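You operate a simulated robot arm through the tools that you are given. There is no shell and no other tool.

The job below is to be done with a simulated robot arm. You get a single attempt, and the scene is never put back.

## Task
Seal the cream bag at the heat and time printed on it.
Fine: set both dials, shut the lid, start, wait for the end and open the lid again.

The check looks at the end state, three seconds after you hand in, the way a careful person would. Anything else that was tipped, shoved, dropped, spilled or broken makes it a failure. Lids that push on must go on centred and level and be pressed home; caps that screw on are set level and turned clockwise until they are tight.

## Robot
A 7-joint arm with a two-finger parallel gripper, fixed in place. Base frame: the origin is on the floor under the middle of its stand, x ahead of it, y to its left, z up. Readings come in mm, rad, newtons and seconds.
It reaches about 1479 mm from its shoulder. Its first joint turns from -2.897 to 2.897 rad. Payload 4.4 kg.
The tool frame sits at the grasp point between the pads (the TCP): z along the fingers, y along the line on which they close. The tips reach 23 mm beyond it. The gripper opens to 94 mm. The fingers are 38 mm wide and 10 mm thick; the gripper's body (54 by 96 mm) begins 39 mm behind the TCP.
Orientation is that of the tool frame in the base frame, as [roll, pitch, yaw] about the fixed x, y, z axes, in that order (R = Rz(yaw) Ry(pitch) Rx(roll)). With the fingers straight down and closing along the base's y, the tool's x points along the base's -x, its y along +y and its z along -z.

## Interface
- The arm moves only by the tool servo_tool. Its argument "targets" is a list of rows, each a list of 7 numbers: the shift along the base's x, y, z in units of 20 mm (1.0 is 20 mm), then the turn, a rotation vector about the base's x, y, z in units of 6 degrees (1.0 is 6 degrees), then the gripper command, from -1 (shut) to 1 (fully open), values between in proportion. In form: [[x, y, z, rx, ry, rz, hand], ...]. A call has 1 to 20 rows; each row shifts and turns the commanded pose from where the row before left it. A call with a number of a shift or a turn outside -1 to 1 is refused whole. A row lasts 0.2 s, in which the tool goes at most 50 mm and 0.15 rad; a call with a longer step from one row to the next is refused whole, and so is a gripper value outside its range. Where a pose cannot be reached the arm comes as near as it can. A force on the tool above 90 N (or 10 N above the force at the start of the call, whichever is more), or a blocked arm, ends the call early, and 0.2 s more pass. Each finger travels about 72 mm/s and halts on what it meets, pressing with about 41 N; the grip force reading is that of the motor and also rises with nothing between the fingers. The clock runs only during rows and for 0.2 s after the last one: add rows that do not move to give the fingers time. The reply holds the time, the measured pose of the TCP, the force on the tool along the base axes, the opening and the grip force, in the units named above and with some noise, with the torque about the TCP (base axes, N m) and any sound that the robot's microphone picked up, and new pictures: "show" is both (left out), scene, wrist or none.
- Cameras (640 x 400 px; columns grow to the right, rows downward): "scene" is fixed at [402.6, 496.4, 1537.3]; the picture's right is [0.69, 0.72, 0.00], its down [0.34, -0.33, -0.88] and it looks along [-0.64, 0.61, -0.48] (base axes); focal length 214 px, centre (320, 200). "wrist" rides on the gripper at [86, 16, -74] in the tool frame; the picture's right is [-0.18, 0.98, 0.00], its down [-0.58, -0.11, -0.81] and it looks along [-0.79, -0.15, 0.59] (tool axes); focal length 243 px, centre (320, 200). There is no depth. A picture from a camera that has moved, and an enlarged one, comes with that camera's place and axes in the base frame and with its lens. The place of the scene camera against the robot may be out by one fixed shift of up to 18 mm in any direction.
- close_up(camera, box): a new picture of the part [left, top, right, bottom] of that camera's present view, enlarged. The clock stands still meanwhile.
- close_job(): hands the job in; it is judged then, once.

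Places have to be worked out from the pictures, the camera data and where the tool is seen. Open the gripper and draw the arm clear of the work before you hand the job in, unless the task says otherwise.

The tools are called after ">>>" by a JSON object that holds its "fn" and its "kwargs". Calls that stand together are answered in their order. servo_tool: Moves the arm, as the interface text tells. Its arguments: {"type":"object","properties":{"targets":{"type":"array","items":{"type":"array","items":{"type":"number"}}},"show":{"type":"string","enum":["both","scene","wrist","none"]}},"required":["targets"]} The other tools are called the same way: close_up (camera, box) takes an enlarged picture of a part of a camera's view; close_job () hands the job in.

At the start:

```text
clock: 0.0
ee_pos: [729.5, 190.1, 1555.5]
tcp_rot: [-3.139, 0.0, 3.141]
contact_force: [0.1, 0.5, 0.6]
torque: [-0.04, -0.01, -0.01]
width: 94.0
grasp_force: 0.1
```

scene: 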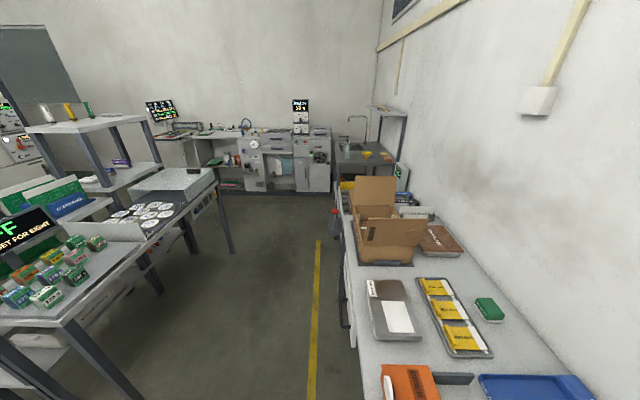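
wrist: 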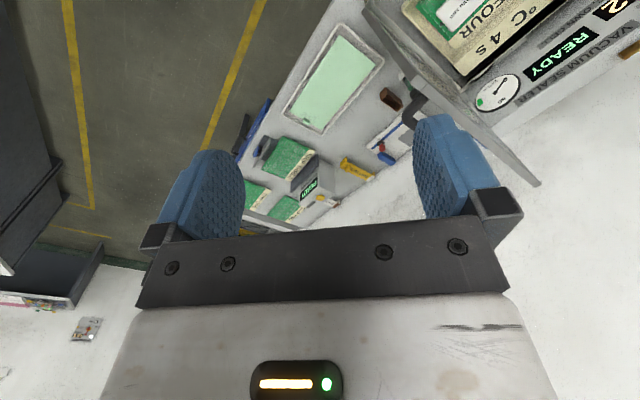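

The wrist view shows a vacuum sealer with a READY display, a dial and bags on a bench; the scene view shows other benches. I'll look at enlarged parts before moving anything.

>>> {"fn": "close_up", "kwargs": {"camera": "wrist", "box": [360, 0, 640, 175]}}

>>> {"fn": "close_up", "kwargs": {"camera": "wrist", "box": [220, 0, 440, 240]}}

>>> {"fn": "close_up", "kwargs": {"camera": "scene", "box": [320, 160, 600, 400]}}

>>> {"fn": "close_up", "kwargs": {"camera": "scene", "box": [0, 90, 240, 330]}}

>>> {"fn": "close_up", "kwargs": {"camera": "scene", "box": [130, 80, 420, 220]}}

```text
2.29 times, centred on (500, 88) of wrist
camera zoom: at [642.0, 205.0, 1630.2], right [0.18, 0.98, 0.0], down [0.58, -0.11, 0.81], along [0.79, -0.15, -0.59], focal length 555 px, centre (-91, 457)
```

zoom: 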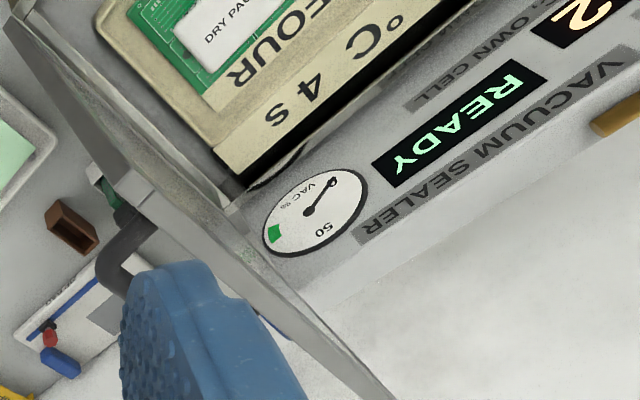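

```text
1.67 times, centred on (330, 120) of wrist
camera zoom: at [642.0, 205.0, 1630.2], right [0.18, 0.98, 0.0], down [0.58, -0.11, 0.81], along [0.79, -0.15, -0.59], focal length 404 px, centre (303, 333)
```

zoom: 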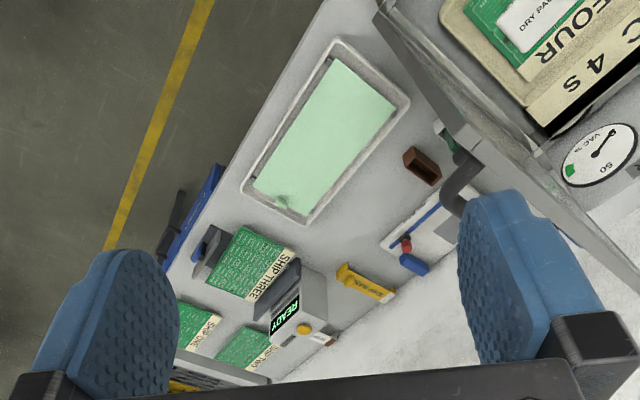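

```text
1.67 times, centred on (460, 280) of scene
camera zoom: at [402.6, 496.4, 1537.3], right [0.69, 0.72, 0.0], down [0.34, -0.33, -0.88], along [-0.64, 0.61, -0.48], focal length 358 px, centre (87, 67)
```

zoom: 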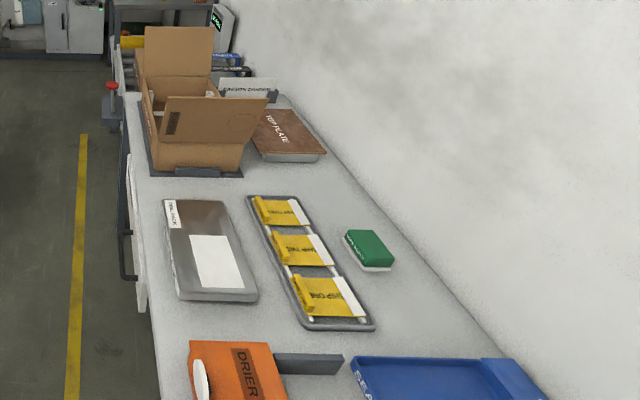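

```text
1.67 times, centred on (120, 210) of scene
camera zoom: at [402.6, 496.4, 1537.3], right [0.69, 0.72, 0.0], down [0.34, -0.33, -0.88], along [-0.64, 0.61, -0.48], focal length 358 px, centre (653, 183)
```

zoom: 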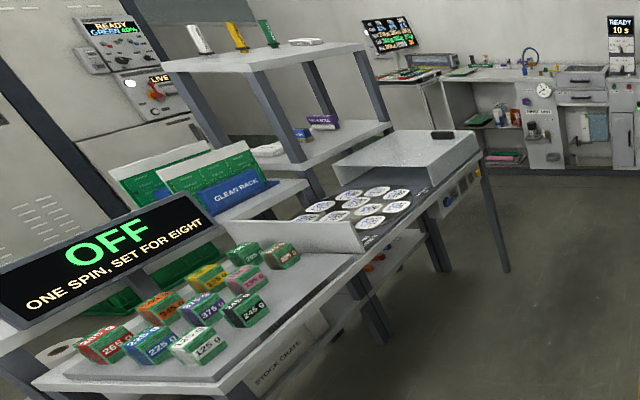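

```text
2.21 times, centred on (275, 150) of scene
camera zoom: at [402.6, 496.4, 1537.3], right [0.69, 0.72, 0.0], down [0.34, -0.33, -0.88], along [-0.64, 0.61, -0.48], focal length 473 px, centre (419, 310)
```

zoom: 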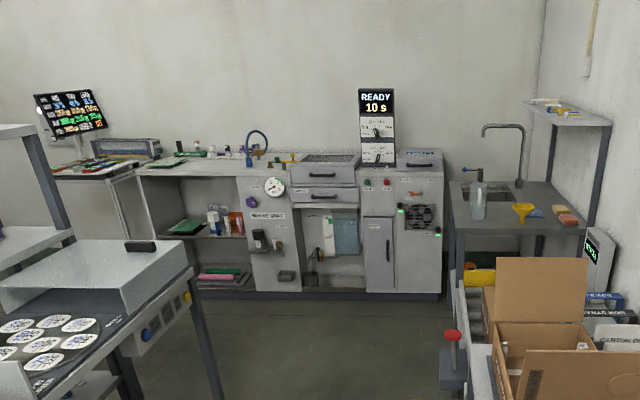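

The cream bag (FOUR … °C 4 s) lies by a vacuum sealer to the front-left of the tool, about (1050, 650) if the bench is near 900 mm. I'll turn the tool about z to bring the wrist camera onto it, without shifting.

>>> {"fn": "servo_tool", "kwargs": {"targets": [[0, 0, 0, 0, 0, 1, 1], [0, 0, 0, 0, 0, 1, 1], [0, 0, 0, 0, 0, 1, 1], [0, 0, 0, 0, 0, 1, 1], [0, 0, 0, 0, 0, 1, 1], [0, 0, 0, 0, 0, 1, 1], [0, 0, 0, 0, 0, 1, 1], [0, 0, 0, 0, 0, 0, 1]], "show": "wrist"}}

```text
clock: 1.8
ee_pos: [729.1, 189.2, 1557.9]
tcp_rot: [-3.141, -0.001, -2.406]
contact_force: [0.5, -0.7, 0.6]
torque: [0.0, -0.01, -0.02]
width: 94.0
grasp_force: 0.1
camera wrist: at [653.6, 143.0, 1630.5], right [-0.52, 0.85, 0.0], down [0.5, 0.31, 0.81], along [0.69, 0.42, -0.59], focal length 243 px, centre (320, 200)
```

wrist: 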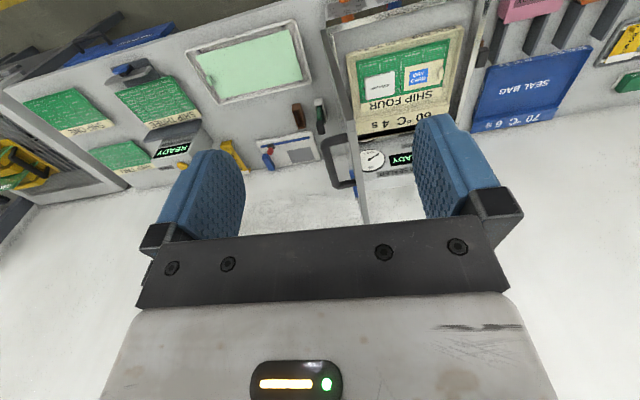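

The view now takes in more of the bench: a pad with SHIP FOUR … °C 4 s in an open lid, and a blue item with SEAL … 70 °C. I'll enlarge these.

>>> {"fn": "close_up", "kwargs": {"camera": "wrist", "box": [320, 0, 480, 100]}}

>>> {"fn": "close_up", "kwargs": {"camera": "wrist", "box": [460, 0, 640, 140]}}

>>> {"fn": "close_up", "kwargs": {"camera": "wrist", "box": [320, 80, 480, 220]}}

>>> {"fn": "close_up", "kwargs": {"camera": "wrist", "box": [0, 40, 260, 220]}}

>>> {"fn": "close_up", "kwargs": {"camera": "wrist", "box": [180, 20, 380, 200]}}

```text
4.00 times, centred on (400, 50) of wrist
camera zoom: at [653.6, 143.0, 1630.5], right [-0.52, 0.85, 0.0], down [0.5, 0.31, 0.81], along [0.69, 0.42, -0.59], focal length 970 px, centre (0, 800)
```

zoom: 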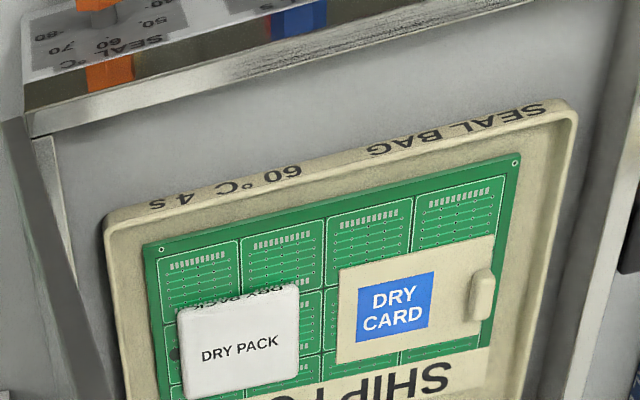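

```text
2.86 times, centred on (550, 70) of wrist
camera zoom: at [653.6, 143.0, 1630.5], right [-0.52, 0.85, 0.0], down [0.5, 0.31, 0.81], along [0.69, 0.42, -0.59], focal length 693 px, centre (-337, 571)
```

zoom: 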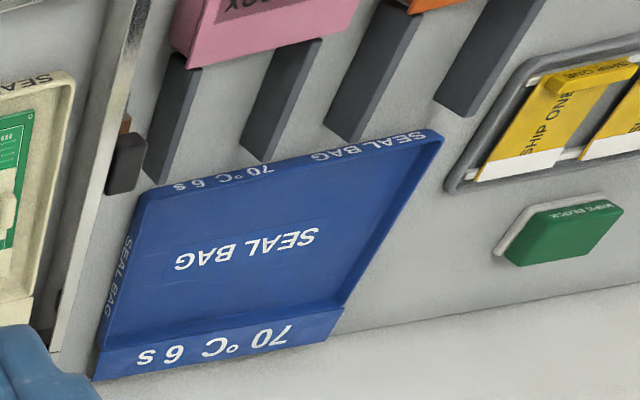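

```text
2.86 times, centred on (400, 150) of wrist
camera zoom: at [653.6, 143.0, 1630.5], right [-0.52, 0.85, 0.0], down [0.5, 0.31, 0.81], along [0.69, 0.42, -0.59], focal length 693 px, centre (91, 343)
```

zoom: 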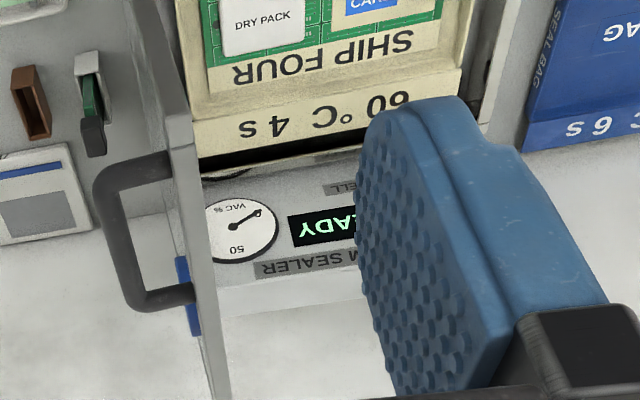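

```text
2.22 times, centred on (130, 130) of wrist
camera zoom: at [653.6, 143.0, 1630.5], right [-0.52, 0.85, 0.0], down [0.5, 0.31, 0.81], along [0.69, 0.42, -0.59], focal length 539 px, centre (742, 356)
```

zoom: 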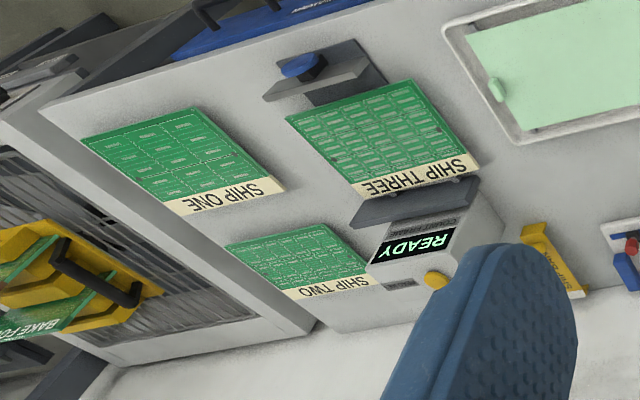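

```text
2.22 times, centred on (280, 110) of wrist
camera zoom: at [653.6, 143.0, 1630.5], right [-0.52, 0.85, 0.0], down [0.5, 0.31, 0.81], along [0.69, 0.42, -0.59], focal length 539 px, centre (409, 400)
```

zoom: 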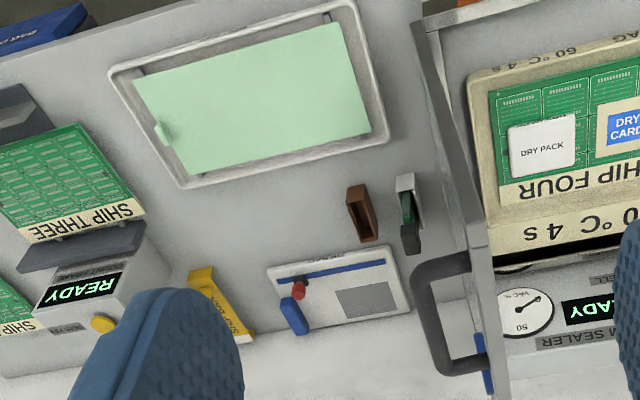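

The cream bag (60 °C, 4 s) already sits in the open vacuum sealer with its lid standing up on the left; the dials are at its front edge, right at the top border of the view. I'll draw the tool back from the bench and square the camera to it to see the dials.

>>> {"fn": "servo_tool", "kwargs": {"targets": [[-0.73, -0.68, 0, 0, 0, 1, 1], [-0.73, -0.68, 0, 0, 0, 1, 1], [-0.73, -0.68, 0, 0, 0, 0, 1], [-0.73, -0.68, 0, 0, 0, 0, 1], [-0.73, -0.68, 0, 0, 0, 0, 1], [-0.73, -0.68, 0, 0, 0, 0, 1], [-0.73, -0.68, 0, 0, 0, 0, 1], [-0.73, -0.68, 0, 0, 0, 0, 1], [-0.73, -0.68, 0, 0, 0, 0, 1], [-0.73, -0.68, 0, 0, 0, 0, 1], [0, 0, 0, 0, 0, 0, 1]], "show": "wrist"}}

```text
clock: 4.2
ee_pos: [583.0, 53.2, 1556.1]
tcp_rot: [-3.14, 0.001, -2.199]
contact_force: [0.3, 0.1, -0.3]
torque: [0.01, -0.02, -0.04]
width: 94.0
grasp_force: 0.0
camera wrist: at [518.1, -7.3, 1629.9], right [-0.69, 0.73, 0.0], down [0.43, 0.41, 0.81], along [0.59, 0.55, -0.59], focal length 243 px, centre (320, 200)
```

wrist: 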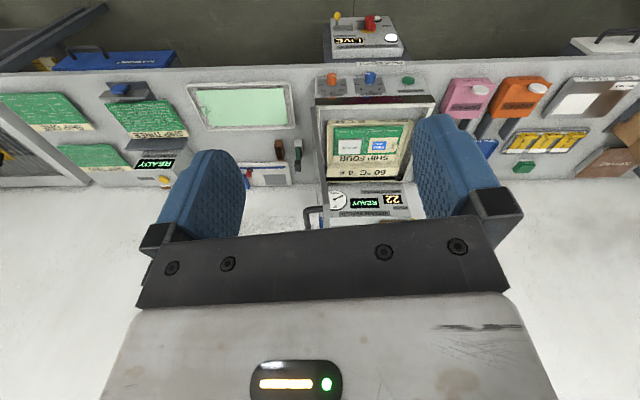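

Now the whole sealer is in view: an orange and a blue dial and a green button at the front, the bag well behind, the display at the back. There's also a LIVE panel in front of the bench edge. I'll enlarge them.

>>> {"fn": "close_up", "kwargs": {"camera": "wrist", "box": [300, 0, 450, 100]}}

>>> {"fn": "close_up", "kwargs": {"camera": "wrist", "box": [290, 90, 450, 230]}}

>>> {"fn": "close_up", "kwargs": {"camera": "wrist", "box": [310, 55, 430, 110]}}

>>> {"fn": "close_up", "kwargs": {"camera": "wrist", "box": [430, 40, 640, 180]}}

```text
4.00 times, centred on (375, 50) of wrist
camera zoom: at [518.1, -7.3, 1629.9], right [-0.69, 0.73, 0.0], down [0.43, 0.41, 0.81], along [0.59, 0.55, -0.59], focal length 970 px, centre (100, 800)
```

zoom: 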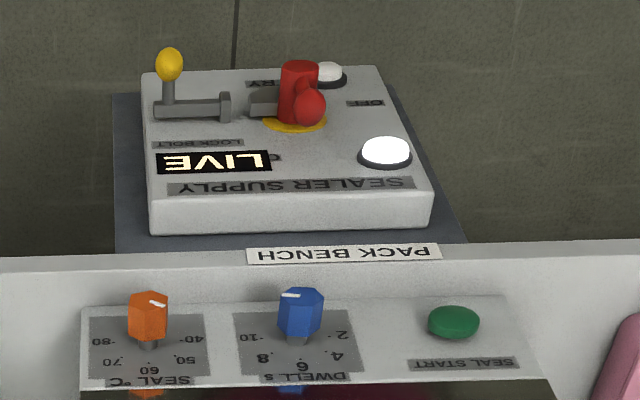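

```text
2.86 times, centred on (370, 160) of wrist
camera zoom: at [518.1, -7.3, 1629.9], right [-0.69, 0.73, 0.0], down [0.43, 0.41, 0.81], along [0.59, 0.55, -0.59], focal length 693 px, centre (177, 314)
```

zoom: 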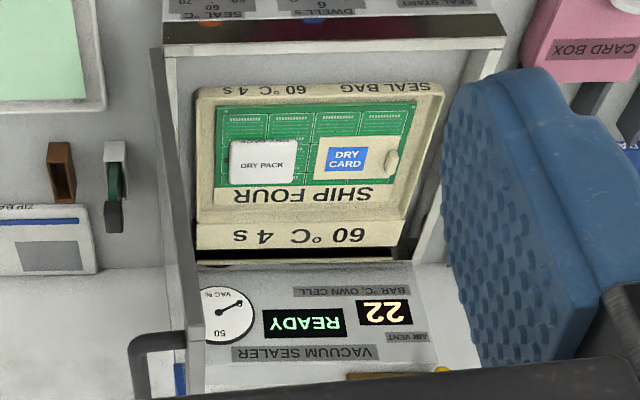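

```text
5.33 times, centred on (370, 82) of wrist
camera zoom: at [518.1, -7.3, 1629.9], right [-0.69, 0.73, 0.0], down [0.43, 0.41, 0.81], along [0.59, 0.55, -0.59], focal length 1294 px, centre (53, 827)
```

zoom: 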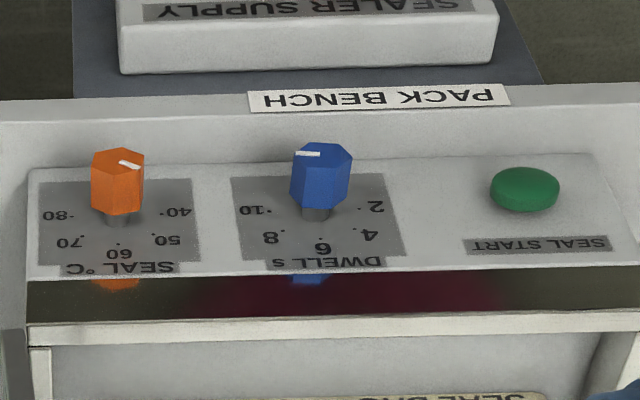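

```text
2.86 times, centred on (535, 110) of wrist
camera zoom: at [518.1, -7.3, 1629.9], right [-0.69, 0.73, 0.0], down [0.43, 0.41, 0.81], along [0.59, 0.55, -0.59], focal length 693 px, centre (-294, 457)
```

zoom: 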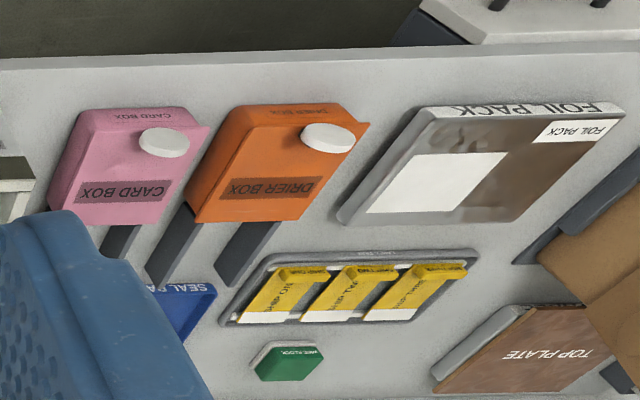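

The bench runs at 45° to the base (along u=(-0.71,0.71), wall toward n=(0.71,0.71)), the dial panel near z≈895 with the orange knob at about (800,307), now at 40; blue now at 10. I'll square the tool to the bench and come closer over the front for a better view.

>>> {"fn": "servo_tool", "kwargs": {"targets": [[0.3, 0.48, -1, 0, 0, -1, 1], [0.3, 0.48, -1, 0, 0, -0.5, 1], [0.3, 0.48, -1, 0, 0, 0, 1], [0.3, 0.48, -1, 0, 0, 0, 1], [0.3, 0.48, -1, 0, 0, 0, 1], [0.3, 0.48, -1, 0, 0, 0, 1], [0.3, 0.48, -1, 0, 0, 0, 1], [0.3, 0.48, -1, 0, 0, 0, 1], [0.3, 0.48, -1, 0, 0, 0, 1], [0.3, 0.48, -1, 0, 0, 0, 1], [0.3, 0.48, -1, 0, 0, 0, 1], [0.3, 0.48, -1, 0, 0, 0, 1], [0.3, 0.48, -1, 0, 0, 0, 1], [0.3, 0.48, -1, 0, 0, 0, 1], [0.3, 0.48, -1, 0, 0, 0, 1], [0.3, 0.48, -1, 0, 0, 0, 1], [0.3, 0.48, -1, 0, 0, 0, 1], [0, 0, 0, 0, 0, 0, 1]], "show": "both"}}

```text
clock: 8.0
ee_pos: [685.0, 216.1, 1216.6]
tcp_rot: [-3.141, -0.002, -2.355]
contact_force: [-0.8, 0.4, 0.4]
torque: [0.0, 0.03, 0.02]
width: 93.8
grasp_force: 0.0
camera wrist: at [611.8, 166.7, 1290.2], right [-0.56, 0.83, 0.0], down [0.49, 0.33, 0.81], along [0.67, 0.46, -0.59], focal length 243 px, centre (320, 200)
```

scene: 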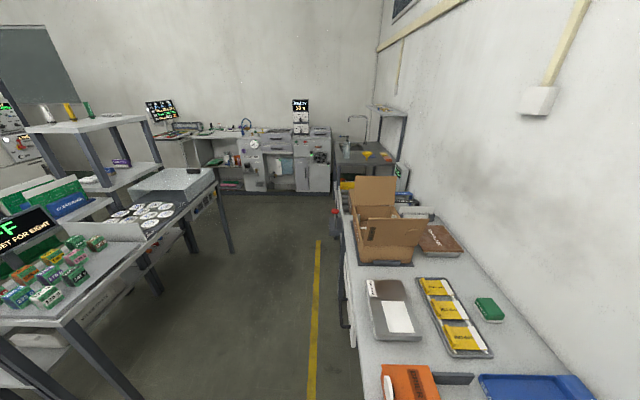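
wrist: 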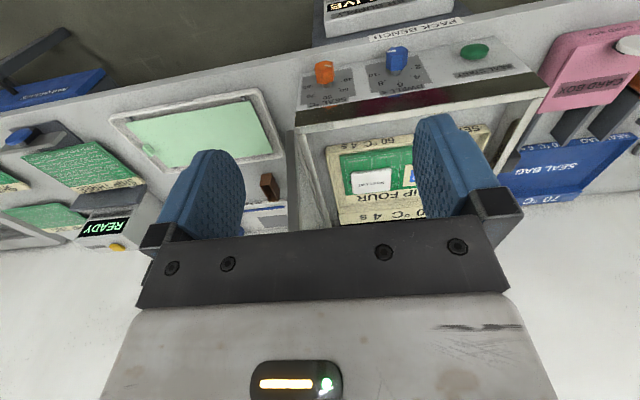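

The dials are now well placed in the view. I'll enlarge the panel and the well/lid area.

>>> {"fn": "close_up", "kwargs": {"camera": "wrist", "box": [290, 20, 450, 120]}}

>>> {"fn": "close_up", "kwargs": {"camera": "wrist", "box": [240, 80, 560, 240]}}

>>> {"fn": "close_up", "kwargs": {"camera": "wrist", "box": [420, 20, 560, 120]}}

```text
4.00 times, centred on (370, 70) of wrist
camera zoom: at [611.8, 166.7, 1290.2], right [-0.56, 0.83, 0.0], down [0.49, 0.33, 0.81], along [0.67, 0.46, -0.59], focal length 970 px, centre (120, 720)
```

zoom: 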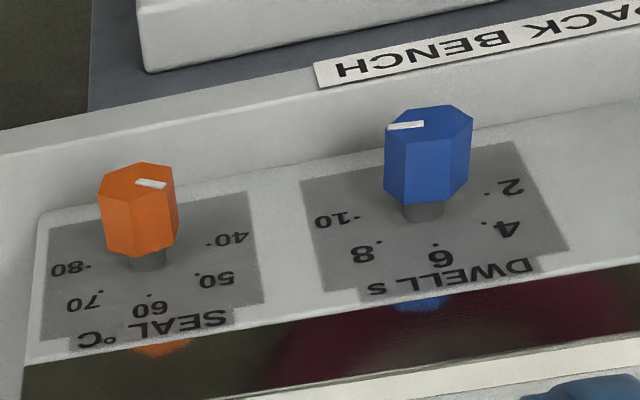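

```text
2.00 times, centred on (400, 160) of wrist
camera zoom: at [611.8, 166.7, 1290.2], right [-0.56, 0.83, 0.0], down [0.49, 0.33, 0.81], along [0.67, 0.46, -0.59], focal length 485 px, centre (160, 280)
```

zoom: 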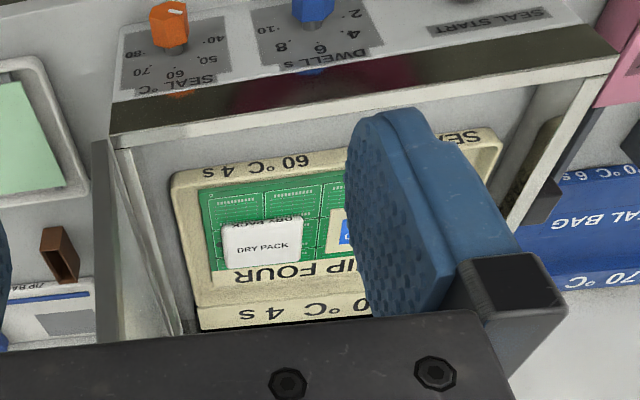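

```text
4.00 times, centred on (490, 70) of wrist
camera zoom: at [611.8, 166.7, 1290.2], right [-0.56, 0.83, 0.0], down [0.49, 0.33, 0.81], along [0.67, 0.46, -0.59], focal length 970 px, centre (-360, 720)
```

zoom: 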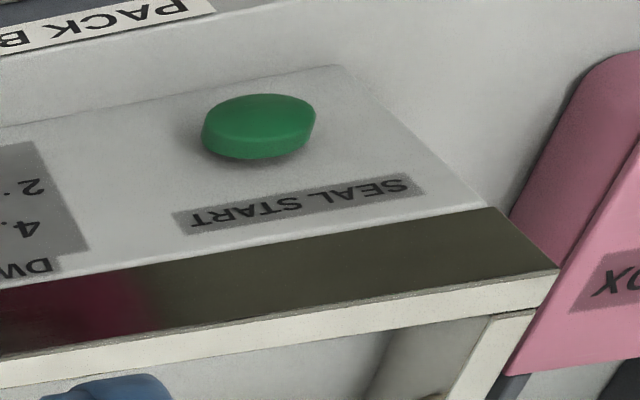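

Both knobs are clear: orange points to 40, blue to 10. For accurate positions and a view of the lid I need a sideways baseline, so I'll shift left along the bench and turn the camera toward the sealer.

>>> {"fn": "servo_tool", "kwargs": {"targets": [[-0.7, 0.7, 0, 0, 0, -1, 1], [-0.7, 0.7, 0, 0, 0, -1, 1], [-0.7, 0.7, 0, 0, 0, -1, 1], [-0.7, 0.7, 0, 0, 0, 0, 1], [-0.7, 0.7, 0, 0, 0, 0, 1], [-0.7, 0.7, 0, 0, 0, 0, 1], [-0.7, 0.7, 0, 0, 0, 0, 1], [-0.7, 0.7, 0, 0, 0, 0, 1], [-0.7, 0.7, 0, 0, 0, 0, 1], [-0.7, 0.7, 0, 0, 0, 0, 1], [0, 0, 0, 0, 0, 0, 1], [0, 0, 0, 0, 0, 0, 1]], "show": "wrist"}}

```text
clock: 10.6
ee_pos: [546.3, 358.3, 1218.0]
tcp_rot: [3.141, 0.0, -2.669]
contact_force: [0.2, -0.8, 0.2]
torque: [-0.01, 0.01, 0.03]
width: 94.0
grasp_force: 0.1
camera wrist: at [460.2, 331.6, 1290.4], right [-0.28, 0.96, 0.0], down [0.57, 0.17, 0.81], along [0.77, 0.23, -0.59], focal length 243 px, centre (320, 200)
```

wrist: 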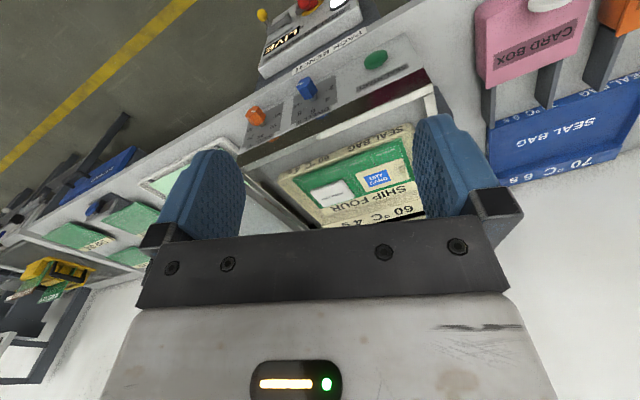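

>>> {"fn": "close_up", "kwargs": {"camera": "wrist", "box": [230, 30, 430, 155]}}

>>> {"fn": "close_up", "kwargs": {"camera": "wrist", "box": [230, 80, 490, 240]}}

>>> {"fn": "close_up", "kwargs": {"camera": "wrist", "box": [240, 0, 400, 100]}}

```text
3.20 times, centred on (330, 92) of wrist
camera zoom: at [460.2, 331.6, 1290.4], right [-0.28, 0.96, 0.0], down [0.57, 0.17, 0.81], along [0.77, 0.23, -0.59], focal length 776 px, centre (288, 544)
```

zoom: 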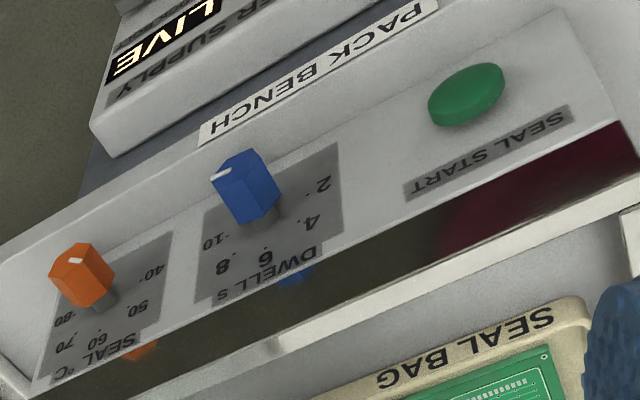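

```text
2.46 times, centred on (360, 160) of wrist
camera zoom: at [460.2, 331.6, 1290.4], right [-0.28, 0.96, 0.0], down [0.57, 0.17, 0.81], along [0.77, 0.23, -0.59], focal length 597 px, centre (222, 298)
```

zoom: 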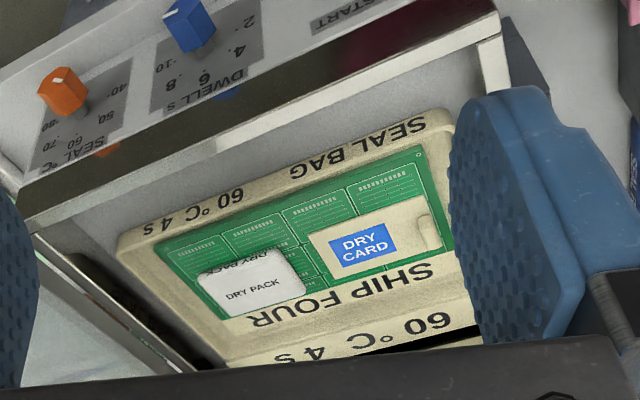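

```text
4.00 times, centred on (320, 50) of wrist
camera zoom: at [460.2, 331.6, 1290.4], right [-0.28, 0.96, 0.0], down [0.57, 0.17, 0.81], along [0.77, 0.23, -0.59], focal length 970 px, centre (320, 800)
```

zoom: 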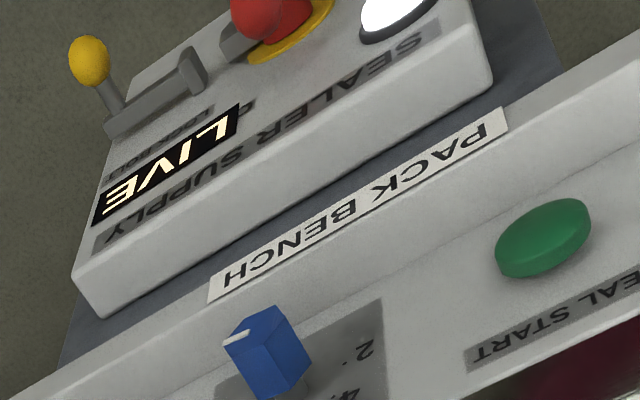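

The rays show the panel is vertical, facing the front: the knobs stick out horizontally toward the robot (blue knob face ≈(686,368,868), orange ≈(772,285,865), panel plane about 780 mm along n, green button ≈(616,476,862)). I still need to understand the lid, so I'll rise and tilt the camera down for an unobstructed look.

>>> {"fn": "servo_tool", "kwargs": {"targets": [[0.15, 0.15, 1, -0.707, 0.707, 0, 1], [0.15, 0.15, 1, -0.707, 0.707, 0, 1], [0.15, 0.15, 1, -0.707, 0.707, 0, 1], [0.15, 0.15, 1, -0.707, 0.707, 0, 1], [0.15, 0.15, 1, -0.707, 0.707, 0, 1], [0.15, 0.15, 1, 0, 0, 0, 1], [0.15, 0.15, 1, 0, 0, 0, 1], [0.15, 0.15, 1, 0, 0, 0, 1], [0.15, 0.15, 1, 0, 0, 0, 1], [0.15, 0.15, 1, 0, 0, 0, 1], [0.15, 0.15, 1, 0, 0, 0, 1], [0.15, 0.15, 1, 0, 0, 0, 1], [0.15, 0.15, 1, 0, 0, 0, 1], [0.15, 0.15, 1, 0, 0, 0, 1], [0, 0, 0, 0, 0, 0, 1], [0, 0, 0, 0, 0, 0, 1]], "show": "wrist"}}

```text
clock: 14.0
ee_pos: [577.5, 389.1, 1434.9]
tcp_rot: [-2.966, -0.494, -2.715]
contact_force: [0.3, 0.3, 0.0]
torque: [0.0, 0.0, 0.01]
width: 93.7
grasp_force: 0.0
out of reach, approached as far as the arm can: row 12, 13, 14
camera wrist: at [526.0, 397.6, 1536.6], right [-0.33, 0.91, -0.24], down [0.8, 0.4, 0.44], along [0.5, -0.05, -0.87], focal length 243 px, centre (320, 200)
```

wrist: 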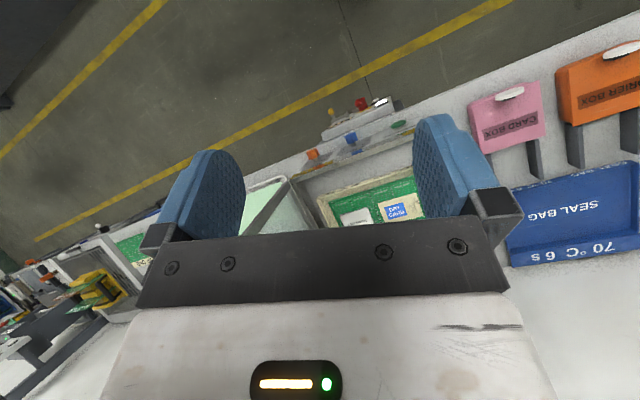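

The arm hit its reach limit with that tilt, so I'll undo the tilt and instead go to the right side of the sealer, at height, to see the lid's outer face and handle.

>>> {"fn": "servo_tool", "kwargs": {"targets": [[0.3, -0.3, 0, 0.707, -0.707, 0, 1], [0.3, -0.3, 0, 0.707, -0.707, 0, 1], [0.3, -0.3, 0, 0.707, -0.707, 0, 1], [0.3, -0.3, 0, 0.707, -0.707, 0, 1], [0.3, -0.3, 0, 0.707, -0.707, 0, 1], [0.9, -0.95, 0.2, 0, 0, 1, 1], [0.9, -0.95, 0.2, 0, 0, 1, 1], [0.9, -0.95, 0.2, 0, 0, 1, 1], [0.9, -0.95, 0.2, 0, 0, 1, 1], [0.9, -0.95, 0.2, 0, 0, 1, 1], [0.9, -0.95, 0.2, 0, 0, 1, 1], [0.9, -0.95, 0.2, 0, 0, 1, 1], [0.9, -0.95, 0.2, 0, 0, 1, 1], [0.9, -0.95, 0.2, 0, 0, 1, 1], [0.9, -0.95, 0.2, 0, 0, 1, 1], [0.9, -0.95, 0.2, 0, 0, 0, 1], [0.9, -0.95, 0.2, 0, 0, 0, 1], [0.9, -0.95, 0.2, 0, 0, 0, 1], [0.9, -0.95, 0.2, 0, 0, 0, 1], [0, 0, 0, 0, 0, 0, 1]], "show": "wrist"}}

```text
clock: 18.2
ee_pos: [860.4, 92.5, 1489.7]
tcp_rot: [3.141, -0.001, -1.623]
contact_force: [0.1, 0.5, -0.3]
torque: [0.01, -0.02, 0.0]
width: 93.9
grasp_force: 0.0
camera wrist: at [838.5, 7.2, 1563.6], right [-0.97, 0.24, 0.0], down [0.14, 0.57, 0.81], along [0.19, 0.78, -0.59], focal length 243 px, centre (320, 200)
```

wrist: 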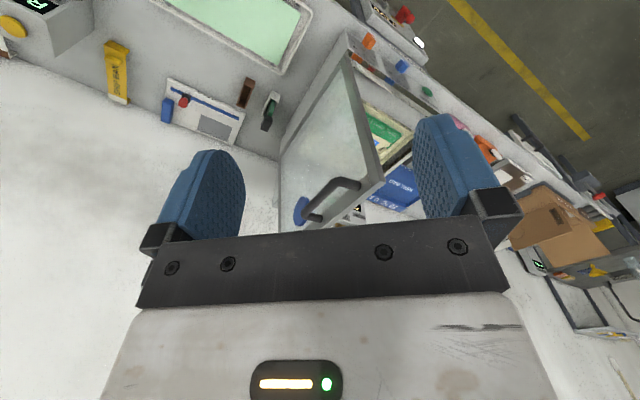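

Now the lid's outer face is visible: a plate with a black bridge handle near its upper edge and something blue beside it. I'll enlarge it.

>>> {"fn": "close_up", "kwargs": {"camera": "wrist", "box": [260, 30, 440, 240]}}

>>> {"fn": "close_up", "kwargs": {"camera": "wrist", "box": [280, 150, 420, 240]}}

>>> {"fn": "close_up", "kwargs": {"camera": "wrist", "box": [150, 60, 300, 160]}}

```text
1.90 times, centred on (350, 135) of wrist
camera zoom: at [838.5, 7.2, 1563.6], right [-0.97, 0.24, 0.0], down [0.14, 0.57, 0.81], along [0.19, 0.78, -0.59], focal length 462 px, centre (263, 324)
```

zoom: 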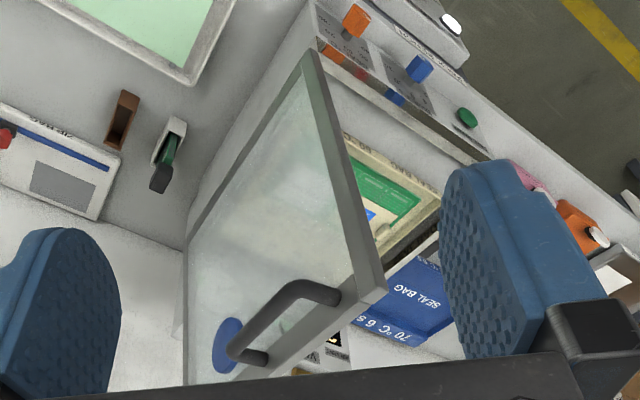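

```text
4.44 times, centred on (350, 195) of wrist
camera zoom: at [838.5, 7.2, 1563.6], right [-0.97, 0.24, 0.0], down [0.14, 0.57, 0.81], along [0.19, 0.78, -0.59], focal length 1078 px, centre (187, 222)
```

zoom: 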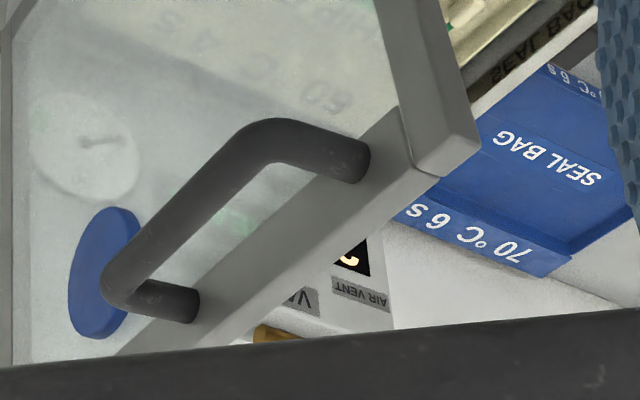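

```text
4.00 times, centred on (225, 110) of wrist
camera zoom: at [838.5, 7.2, 1563.6], right [-0.97, 0.24, 0.0], down [0.14, 0.57, 0.81], along [0.19, 0.78, -0.59], focal length 970 px, centre (700, 560)
```

zoom: 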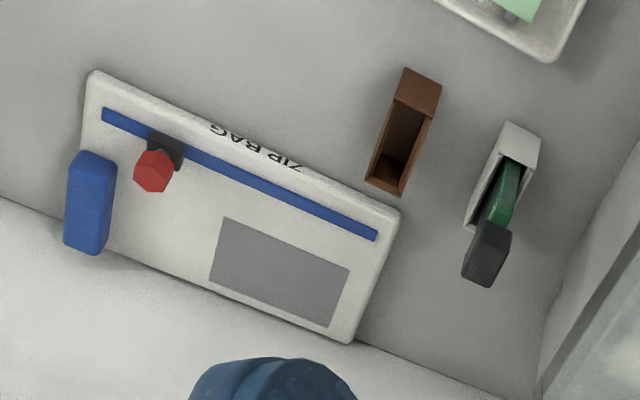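

The lid is a framed glass plate hinged on its right edge (u≈-405, z≈965), standing about upright ~380 mm tall, with a round black D-handle along its free edge. Next I'll drop down in front of the panel to see the knob faces squarely before turning them.

>>> {"fn": "servo_tool", "kwargs": {"targets": [[-0.938, 0.465, -0.6, 0, 0, -0.867, 1], [-0.938, 0.465, -0.6, 0, 0, -0.867, 1], [-0.938, 0.465, -0.6, 0, 0, -0.867, 1], [-0.938, 0.465, -0.6, 0, 0, -0.867, 1], [-0.938, 0.465, -1, 0, 0, -0.867, 1], [-0.938, 0.465, -1, 0, 0, -0.867, 1], [-0.938, 0.465, -1, 0, 0, 0, 1], [-0.938, 0.465, -1, 0, 0, 0, 1], [-0.938, 0.465, -1, 0, 0, 0, 1], [-0.938, 0.465, -1, 0, 0, 0, 1], [-0.938, 0.465, -1, 0, 0, 0, 1], [-0.938, 0.465, -1, 0, 0, 0, 1], [-0.938, 0.465, -1, 0, 0, 0, 1], [0, 0, -1, 0, 0, 0, 1], [0, 0, -1, 0, 0, 0, 1], [0, 0, -1, 0, 0, 0, 1], [0, 0, -1, 0, 0, 0, 1], [0, 0, -1, 0, 0, 0, 1], [0, 0, -1, 0, 0, 0, 1], [0, 0, 0, 0, 0, 0, 1]], "show": "wrist"}}

```text
clock: 22.4
ee_pos: [615.3, 213.6, 1142.4]
tcp_rot: [-3.141, 0.0, -2.17]
contact_force: [0.4, 1.0, -0.9]
torque: [-0.03, 0.02, -0.01]
width: 94.0
grasp_force: 0.0
camera wrist: at [551.7, 150.8, 1215.9], right [-0.71, 0.7, 0.0], down [0.42, 0.42, 0.81], along [0.57, 0.57, -0.59], focal length 243 px, centre (320, 200)
```

wrist: 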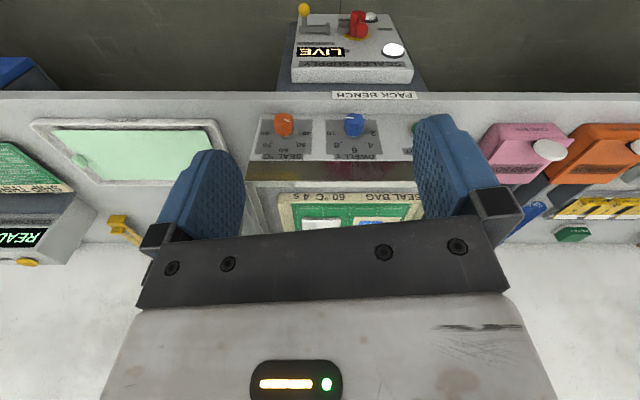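

The panel shows square-on now. I'll go lower for a flatter, closer look at the knob faces.

>>> {"fn": "servo_tool", "kwargs": {"targets": [[0, 0, -1, 0, 0, 0, 1], [0, 0, -1, 0, 0, 0, 1], [0, 0, -1, 0, 0, 0, 1], [0, 0, -1, 0, 0, 0, 1], [0, 0, -1, 0, 0, 0, 1], [0, 0, -1, 0, 0, 0, 1], [0, 0, 0, 0, 0, 0, 1]], "show": "wrist"}}

>>> {"fn": "close_up", "kwargs": {"camera": "wrist", "box": [240, 90, 420, 230]}}

```text
clock: 24.0
ee_pos: [614.4, 214.4, 1022.0]
tcp_rot: [-3.14, 0.001, -2.168]
contact_force: [-0.5, -1.1, 0.6]
torque: [-0.01, -0.02, -0.03]
width: 94.1
grasp_force: 0.0
camera wrist: at [551.6, 151.6, 1095.4], right [-0.71, 0.7, 0.0], down [0.42, 0.42, 0.81], along [0.57, 0.57, -0.59], focal length 243 px, centre (320, 200)
```

wrist: 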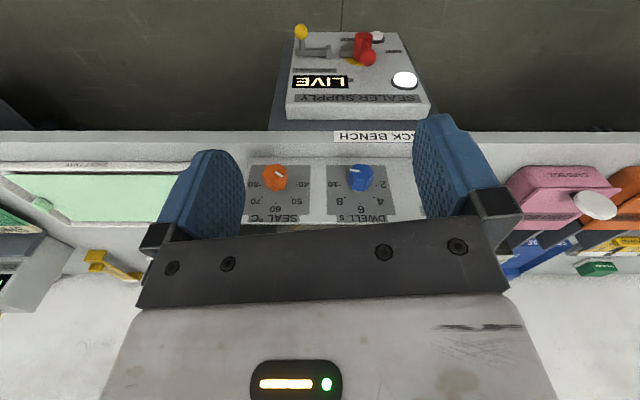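

```text
2.86 times, centred on (330, 160) of wrist
camera zoom: at [551.6, 151.6, 1095.4], right [-0.71, 0.7, 0.0], down [0.42, 0.42, 0.81], along [0.57, 0.57, -0.59], focal length 693 px, centre (291, 314)
```

zoom: 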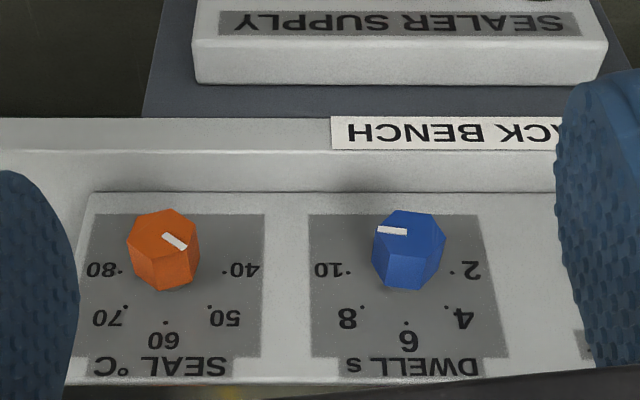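

>>> {"fn": "close_up", "kwargs": {"camera": "wrist", "box": [245, 150, 325, 220]}}

>>> {"fn": "close_up", "kwargs": {"camera": "wrist", "box": [325, 150, 405, 220]}}

```text
5.71 times, centred on (285, 185) of wrist
camera zoom: at [551.6, 151.6, 1095.4], right [-0.71, 0.7, 0.0], down [0.42, 0.42, 0.81], along [0.57, 0.57, -0.59], focal length 1386 px, centre (520, 286)
```

zoom: 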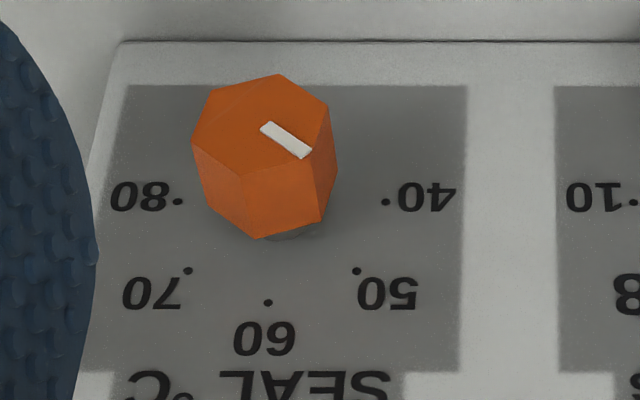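

```text
5.71 times, centred on (365, 185) of wrist
camera zoom: at [551.6, 151.6, 1095.4], right [-0.71, 0.7, 0.0], down [0.42, 0.42, 0.81], along [0.57, 0.57, -0.59], focal length 1386 px, centre (63, 286)
```

zoom: 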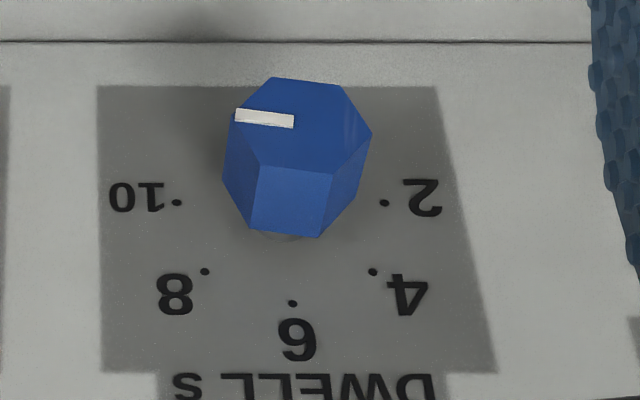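

The knob faces are readable: scales run 50° per 10 °C / 2 s, orange centre at u≈-346, z≈867 pointing at ~49–50 °C; blue centre at u≈-225.5, z≈867 pointing at 10 s; panel plane at n≈780. I'll square the tool and tilt it to point horizontally at the panel, in front of the orange knob but still well short of it.

>>> {"fn": "servo_tool", "kwargs": {"targets": [[0, 0, 0, 0, 0, -0.9, 1], [0, 0, 0, 0, 0, -0.9, 1], [0.393, 0.097, -0.517, 0.7071, -0.7071, 0, 1], [0.393, 0.097, -0.517, 0.7071, -0.7071, 0, 1], [0.393, 0.097, -0.517, 0.7071, -0.7071, 0, 1], [0.393, 0.097, -0.517, 0.7071, -0.7071, 0, 1], [0.393, 0.097, -0.517, 0.7071, -0.7071, 0, 1], [0.393, 0.097, -0.517, 0.7071, -0.7071, 0, 1], [0.393, 0.097, -0.517, 0.7071, -0.7071, 0, 1], [0.393, 0.097, -0.517, 0.7071, -0.7071, 0, 1], [0.393, 0.097, -0.517, 0.7071, -0.7071, 0, 1], [0.393, 0.097, -0.517, 0.7071, -0.7071, 0, 1], [0.393, 0.097, -0.517, 0.7071, -0.7071, 0, 1], [0.393, 0.097, -0.517, 0.7071, -0.7071, 0, 1], [0.393, 0.097, -0.517, 0.7071, -0.7071, 0, 1], [0.393, 0.097, -0.517, 0.7071, -0.7071, 0, 1], [0.393, 0.097, -0.517, 0.7071, -0.7071, 0, 1], [0, 0, 0, 0, 0, 0, 1], [0, 0, 0, 0, 0, 0, 1]], "show": "both"}}

```text
clock: 28.0
ee_pos: [733.7, 243.5, 869.0]
tcp_rot: [-2.75, 1.571, -1.965]
contact_force: [-0.2, -0.2, 0.7]
torque: [0.02, -0.02, -0.02]
width: 94.2
grasp_force: 0.1
camera wrist: at [668.4, 201.8, 780.6], right [-0.69, 0.7, 0.18], down [-0.49, -0.65, 0.58], along [0.52, 0.31, 0.79], focal length 243 px, centre (320, 200)
```

scene: 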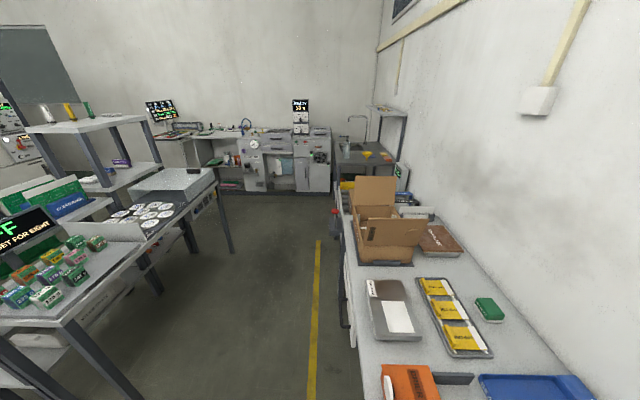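
wrist: 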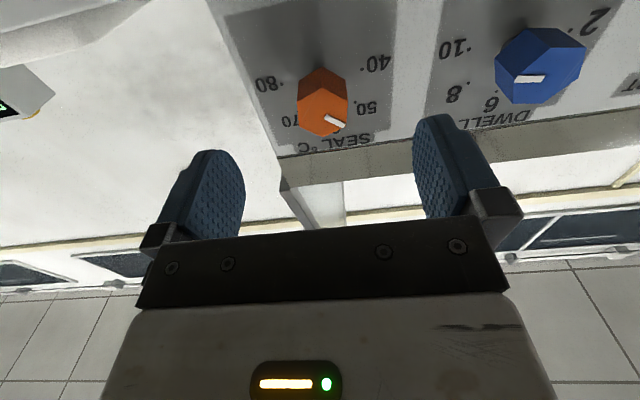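

The hand now points straight at the panel with the orange knob ahead. I'll enlarge to check alignment of the knob with the tool axis.

>>> {"fn": "close_up", "kwargs": {"camera": "wrist", "box": [240, 0, 420, 180]}}

>>> {"fn": "close_up", "kwargs": {"camera": "wrist", "box": [280, 50, 370, 150]}}

```text
2.22 times, centred on (330, 90) of wrist
camera zoom: at [668.4, 201.8, 780.6], right [-0.69, 0.7, 0.18], down [-0.49, -0.65, 0.58], along [0.52, 0.31, 0.79], focal length 539 px, centre (298, 444)
```

zoom: 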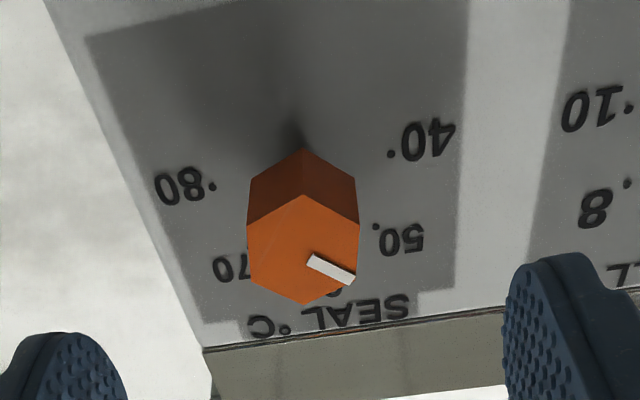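

```text
4.00 times, centred on (325, 100) of wrist
camera zoom: at [668.4, 201.8, 780.6], right [-0.69, 0.7, 0.18], down [-0.49, -0.65, 0.58], along [0.52, 0.31, 0.79], focal length 970 px, centre (300, 600)
```

zoom: 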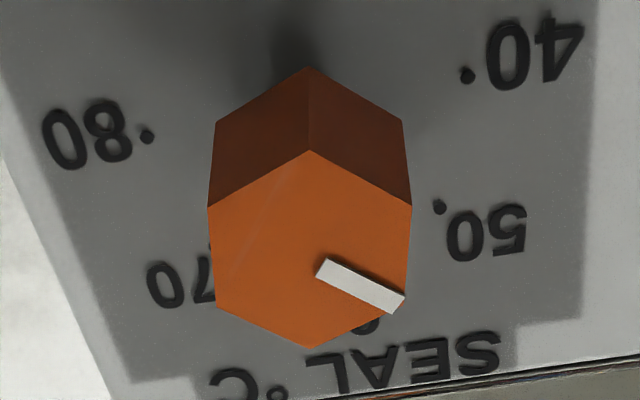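

The knob's centre (u≈-345, z≈868) lies on the tool axis within 2 mm, and its pointer sits at a hexagon corner at exactly 50. I'll roll the hand 10° clockwise so the pads meet flats, then advance so the tips stop ~5 mm short of the panel.

>>> {"fn": "servo_tool", "kwargs": {"targets": [[-0.05, 0.05, -0.05, 0.589, 0.589, 0, 1], [0, 0, 0, 0.589, 0.589, 0, 1], [0.431, 0.431, 0, 0, 0, 0, 1], [0.431, 0.431, 0, 0, 0, 0, 1], [0.431, 0.431, 0, 0, 0, 0, 1], [0.431, 0.431, 0, 0, 0, 0, 1], [0.431, 0.431, 0, 0, 0, 0, 1], [0, 0, 0, 0, 0, 0, 1]], "show": "wrist"}}

```text
clock: 29.8
ee_pos: [775.2, 287.7, 868.0]
tcp_rot: [1.574, 1.397, 2.36]
contact_force: [-0.2, -1.1, -0.3]
torque: [0.02, -0.01, 0.0]
width: 93.7
grasp_force: 0.0
camera wrist: at [700.4, 255.7, 783.9], right [-0.66, 0.66, 0.35], down [-0.42, -0.72, 0.55], along [0.62, 0.22, 0.75], focal length 243 px, centre (320, 200)
```

wrist: 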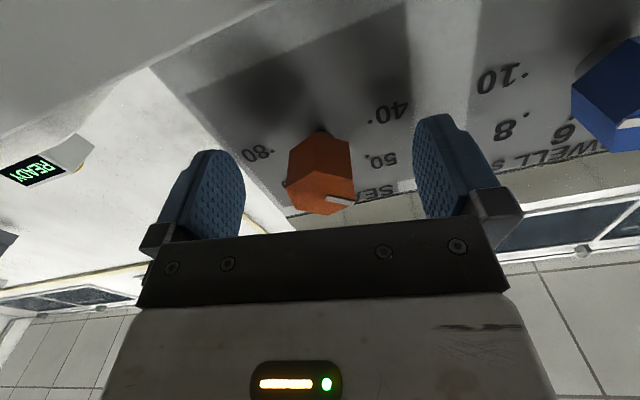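

The knob sits centred between the open fingers (TCP n≈751.5). I'll close the gripper on it.

>>> {"fn": "servo_tool", "kwargs": {"targets": [[0, 0, 0, 0, 0, 0, -1], [0, 0, 0, 0, 0, 0, -1], [0, 0, 0, 0, 0, 0, -1], [0, 0, 0, 0, 0, 0, -1], [0, 0, 0, 0, 0, 0, -1]], "show": "wrist"}}

```text
clock: 31.0
ee_pos: [775.3, 287.1, 867.9]
tcp_rot: [1.575, 1.397, 2.361]
contact_force: [-25.5, 16.8, 6.8]
torque: [0.25, -0.26, -0.27]
width: 33.8
grasp_force: 45.2
camera wrist: at [699.8, 256.1, 783.9], right [-0.66, 0.66, 0.35], down [-0.42, -0.72, 0.55], along [0.62, 0.22, 0.75], focal length 243 px, centre (320, 200)
```

wrist: 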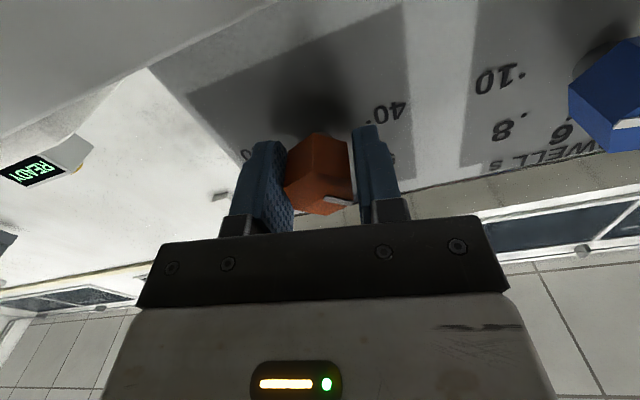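

The fingers stopped at 33.8 mm with a 30 N sideways force, so the grip may be off-centre. I'll look closely before turning.

>>> {"fn": "close_up", "kwargs": {"camera": "wrist", "box": [220, 110, 420, 235]}}

```text
3.20 times, centred on (320, 172) of wrist
camera zoom: at [699.8, 256.1, 783.9], right [-0.66, 0.66, 0.35], down [-0.42, -0.72, 0.55], along [0.62, 0.22, 0.75], focal length 776 px, centre (320, 288)
```

zoom: 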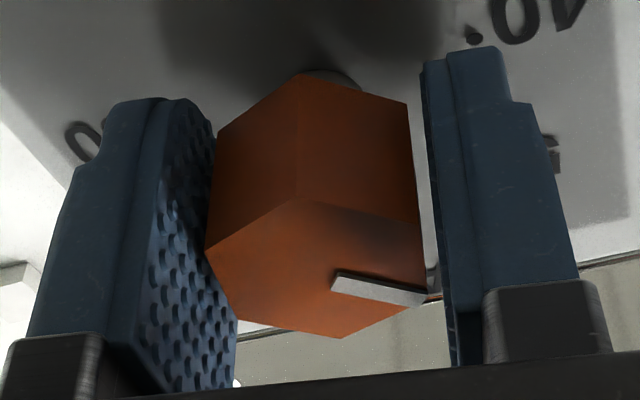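

The flats are parallel to the pads, but the knob is ~1.4 mm toward the -u finger so only that pad presses. I'll nudge the tool about 1.5 mm toward -u with the gripper closing and watch the force and width.

>>> {"fn": "servo_tool", "kwargs": {"targets": [[0.027, -0.027, 0.03, 0, 0, 0, -1], [0.027, -0.027, 0.03, 0, 0, 0, -1], [0, 0, 0.03, 0, 0, 0, -1], [0, 0, 0, 0, 0, 0, -1]], "show": "wrist"}}

>>> {"fn": "close_up", "kwargs": {"camera": "wrist", "box": [220, 110, 420, 235]}}

```text
clock: 32.0
ee_pos: [775.2, 287.5, 870.8]
tcp_rot: [1.56, 1.398, 2.348]
contact_force: [-70.0, 45.8, 28.4]
torque: [-0.41, 0.69, 0.5]
width: 33.2
grasp_force: 45.2
camera wrist: at [700.5, 255.6, 787.2], right [-0.66, 0.66, 0.35], down [-0.42, -0.72, 0.55], along [0.62, 0.22, 0.76], focal length 243 px, centre (320, 200)
```

wrist: 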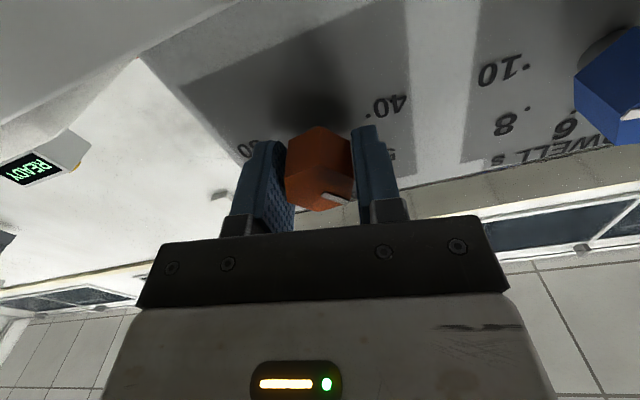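

```text
3.20 times, centred on (320, 172) of wrist
camera zoom: at [700.5, 255.6, 787.2], right [-0.66, 0.66, 0.35], down [-0.42, -0.72, 0.55], along [0.62, 0.22, 0.76], focal length 776 px, centre (320, 288)
```

zoom: 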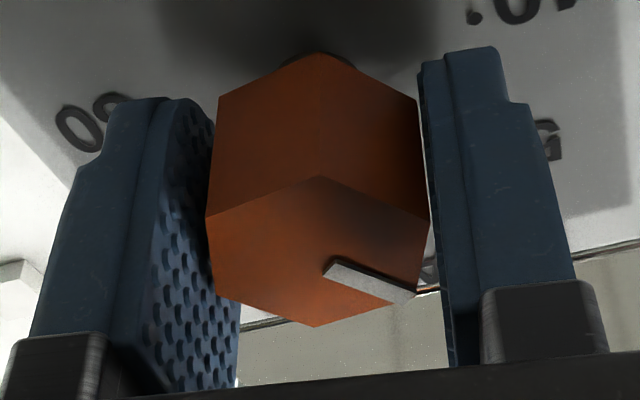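

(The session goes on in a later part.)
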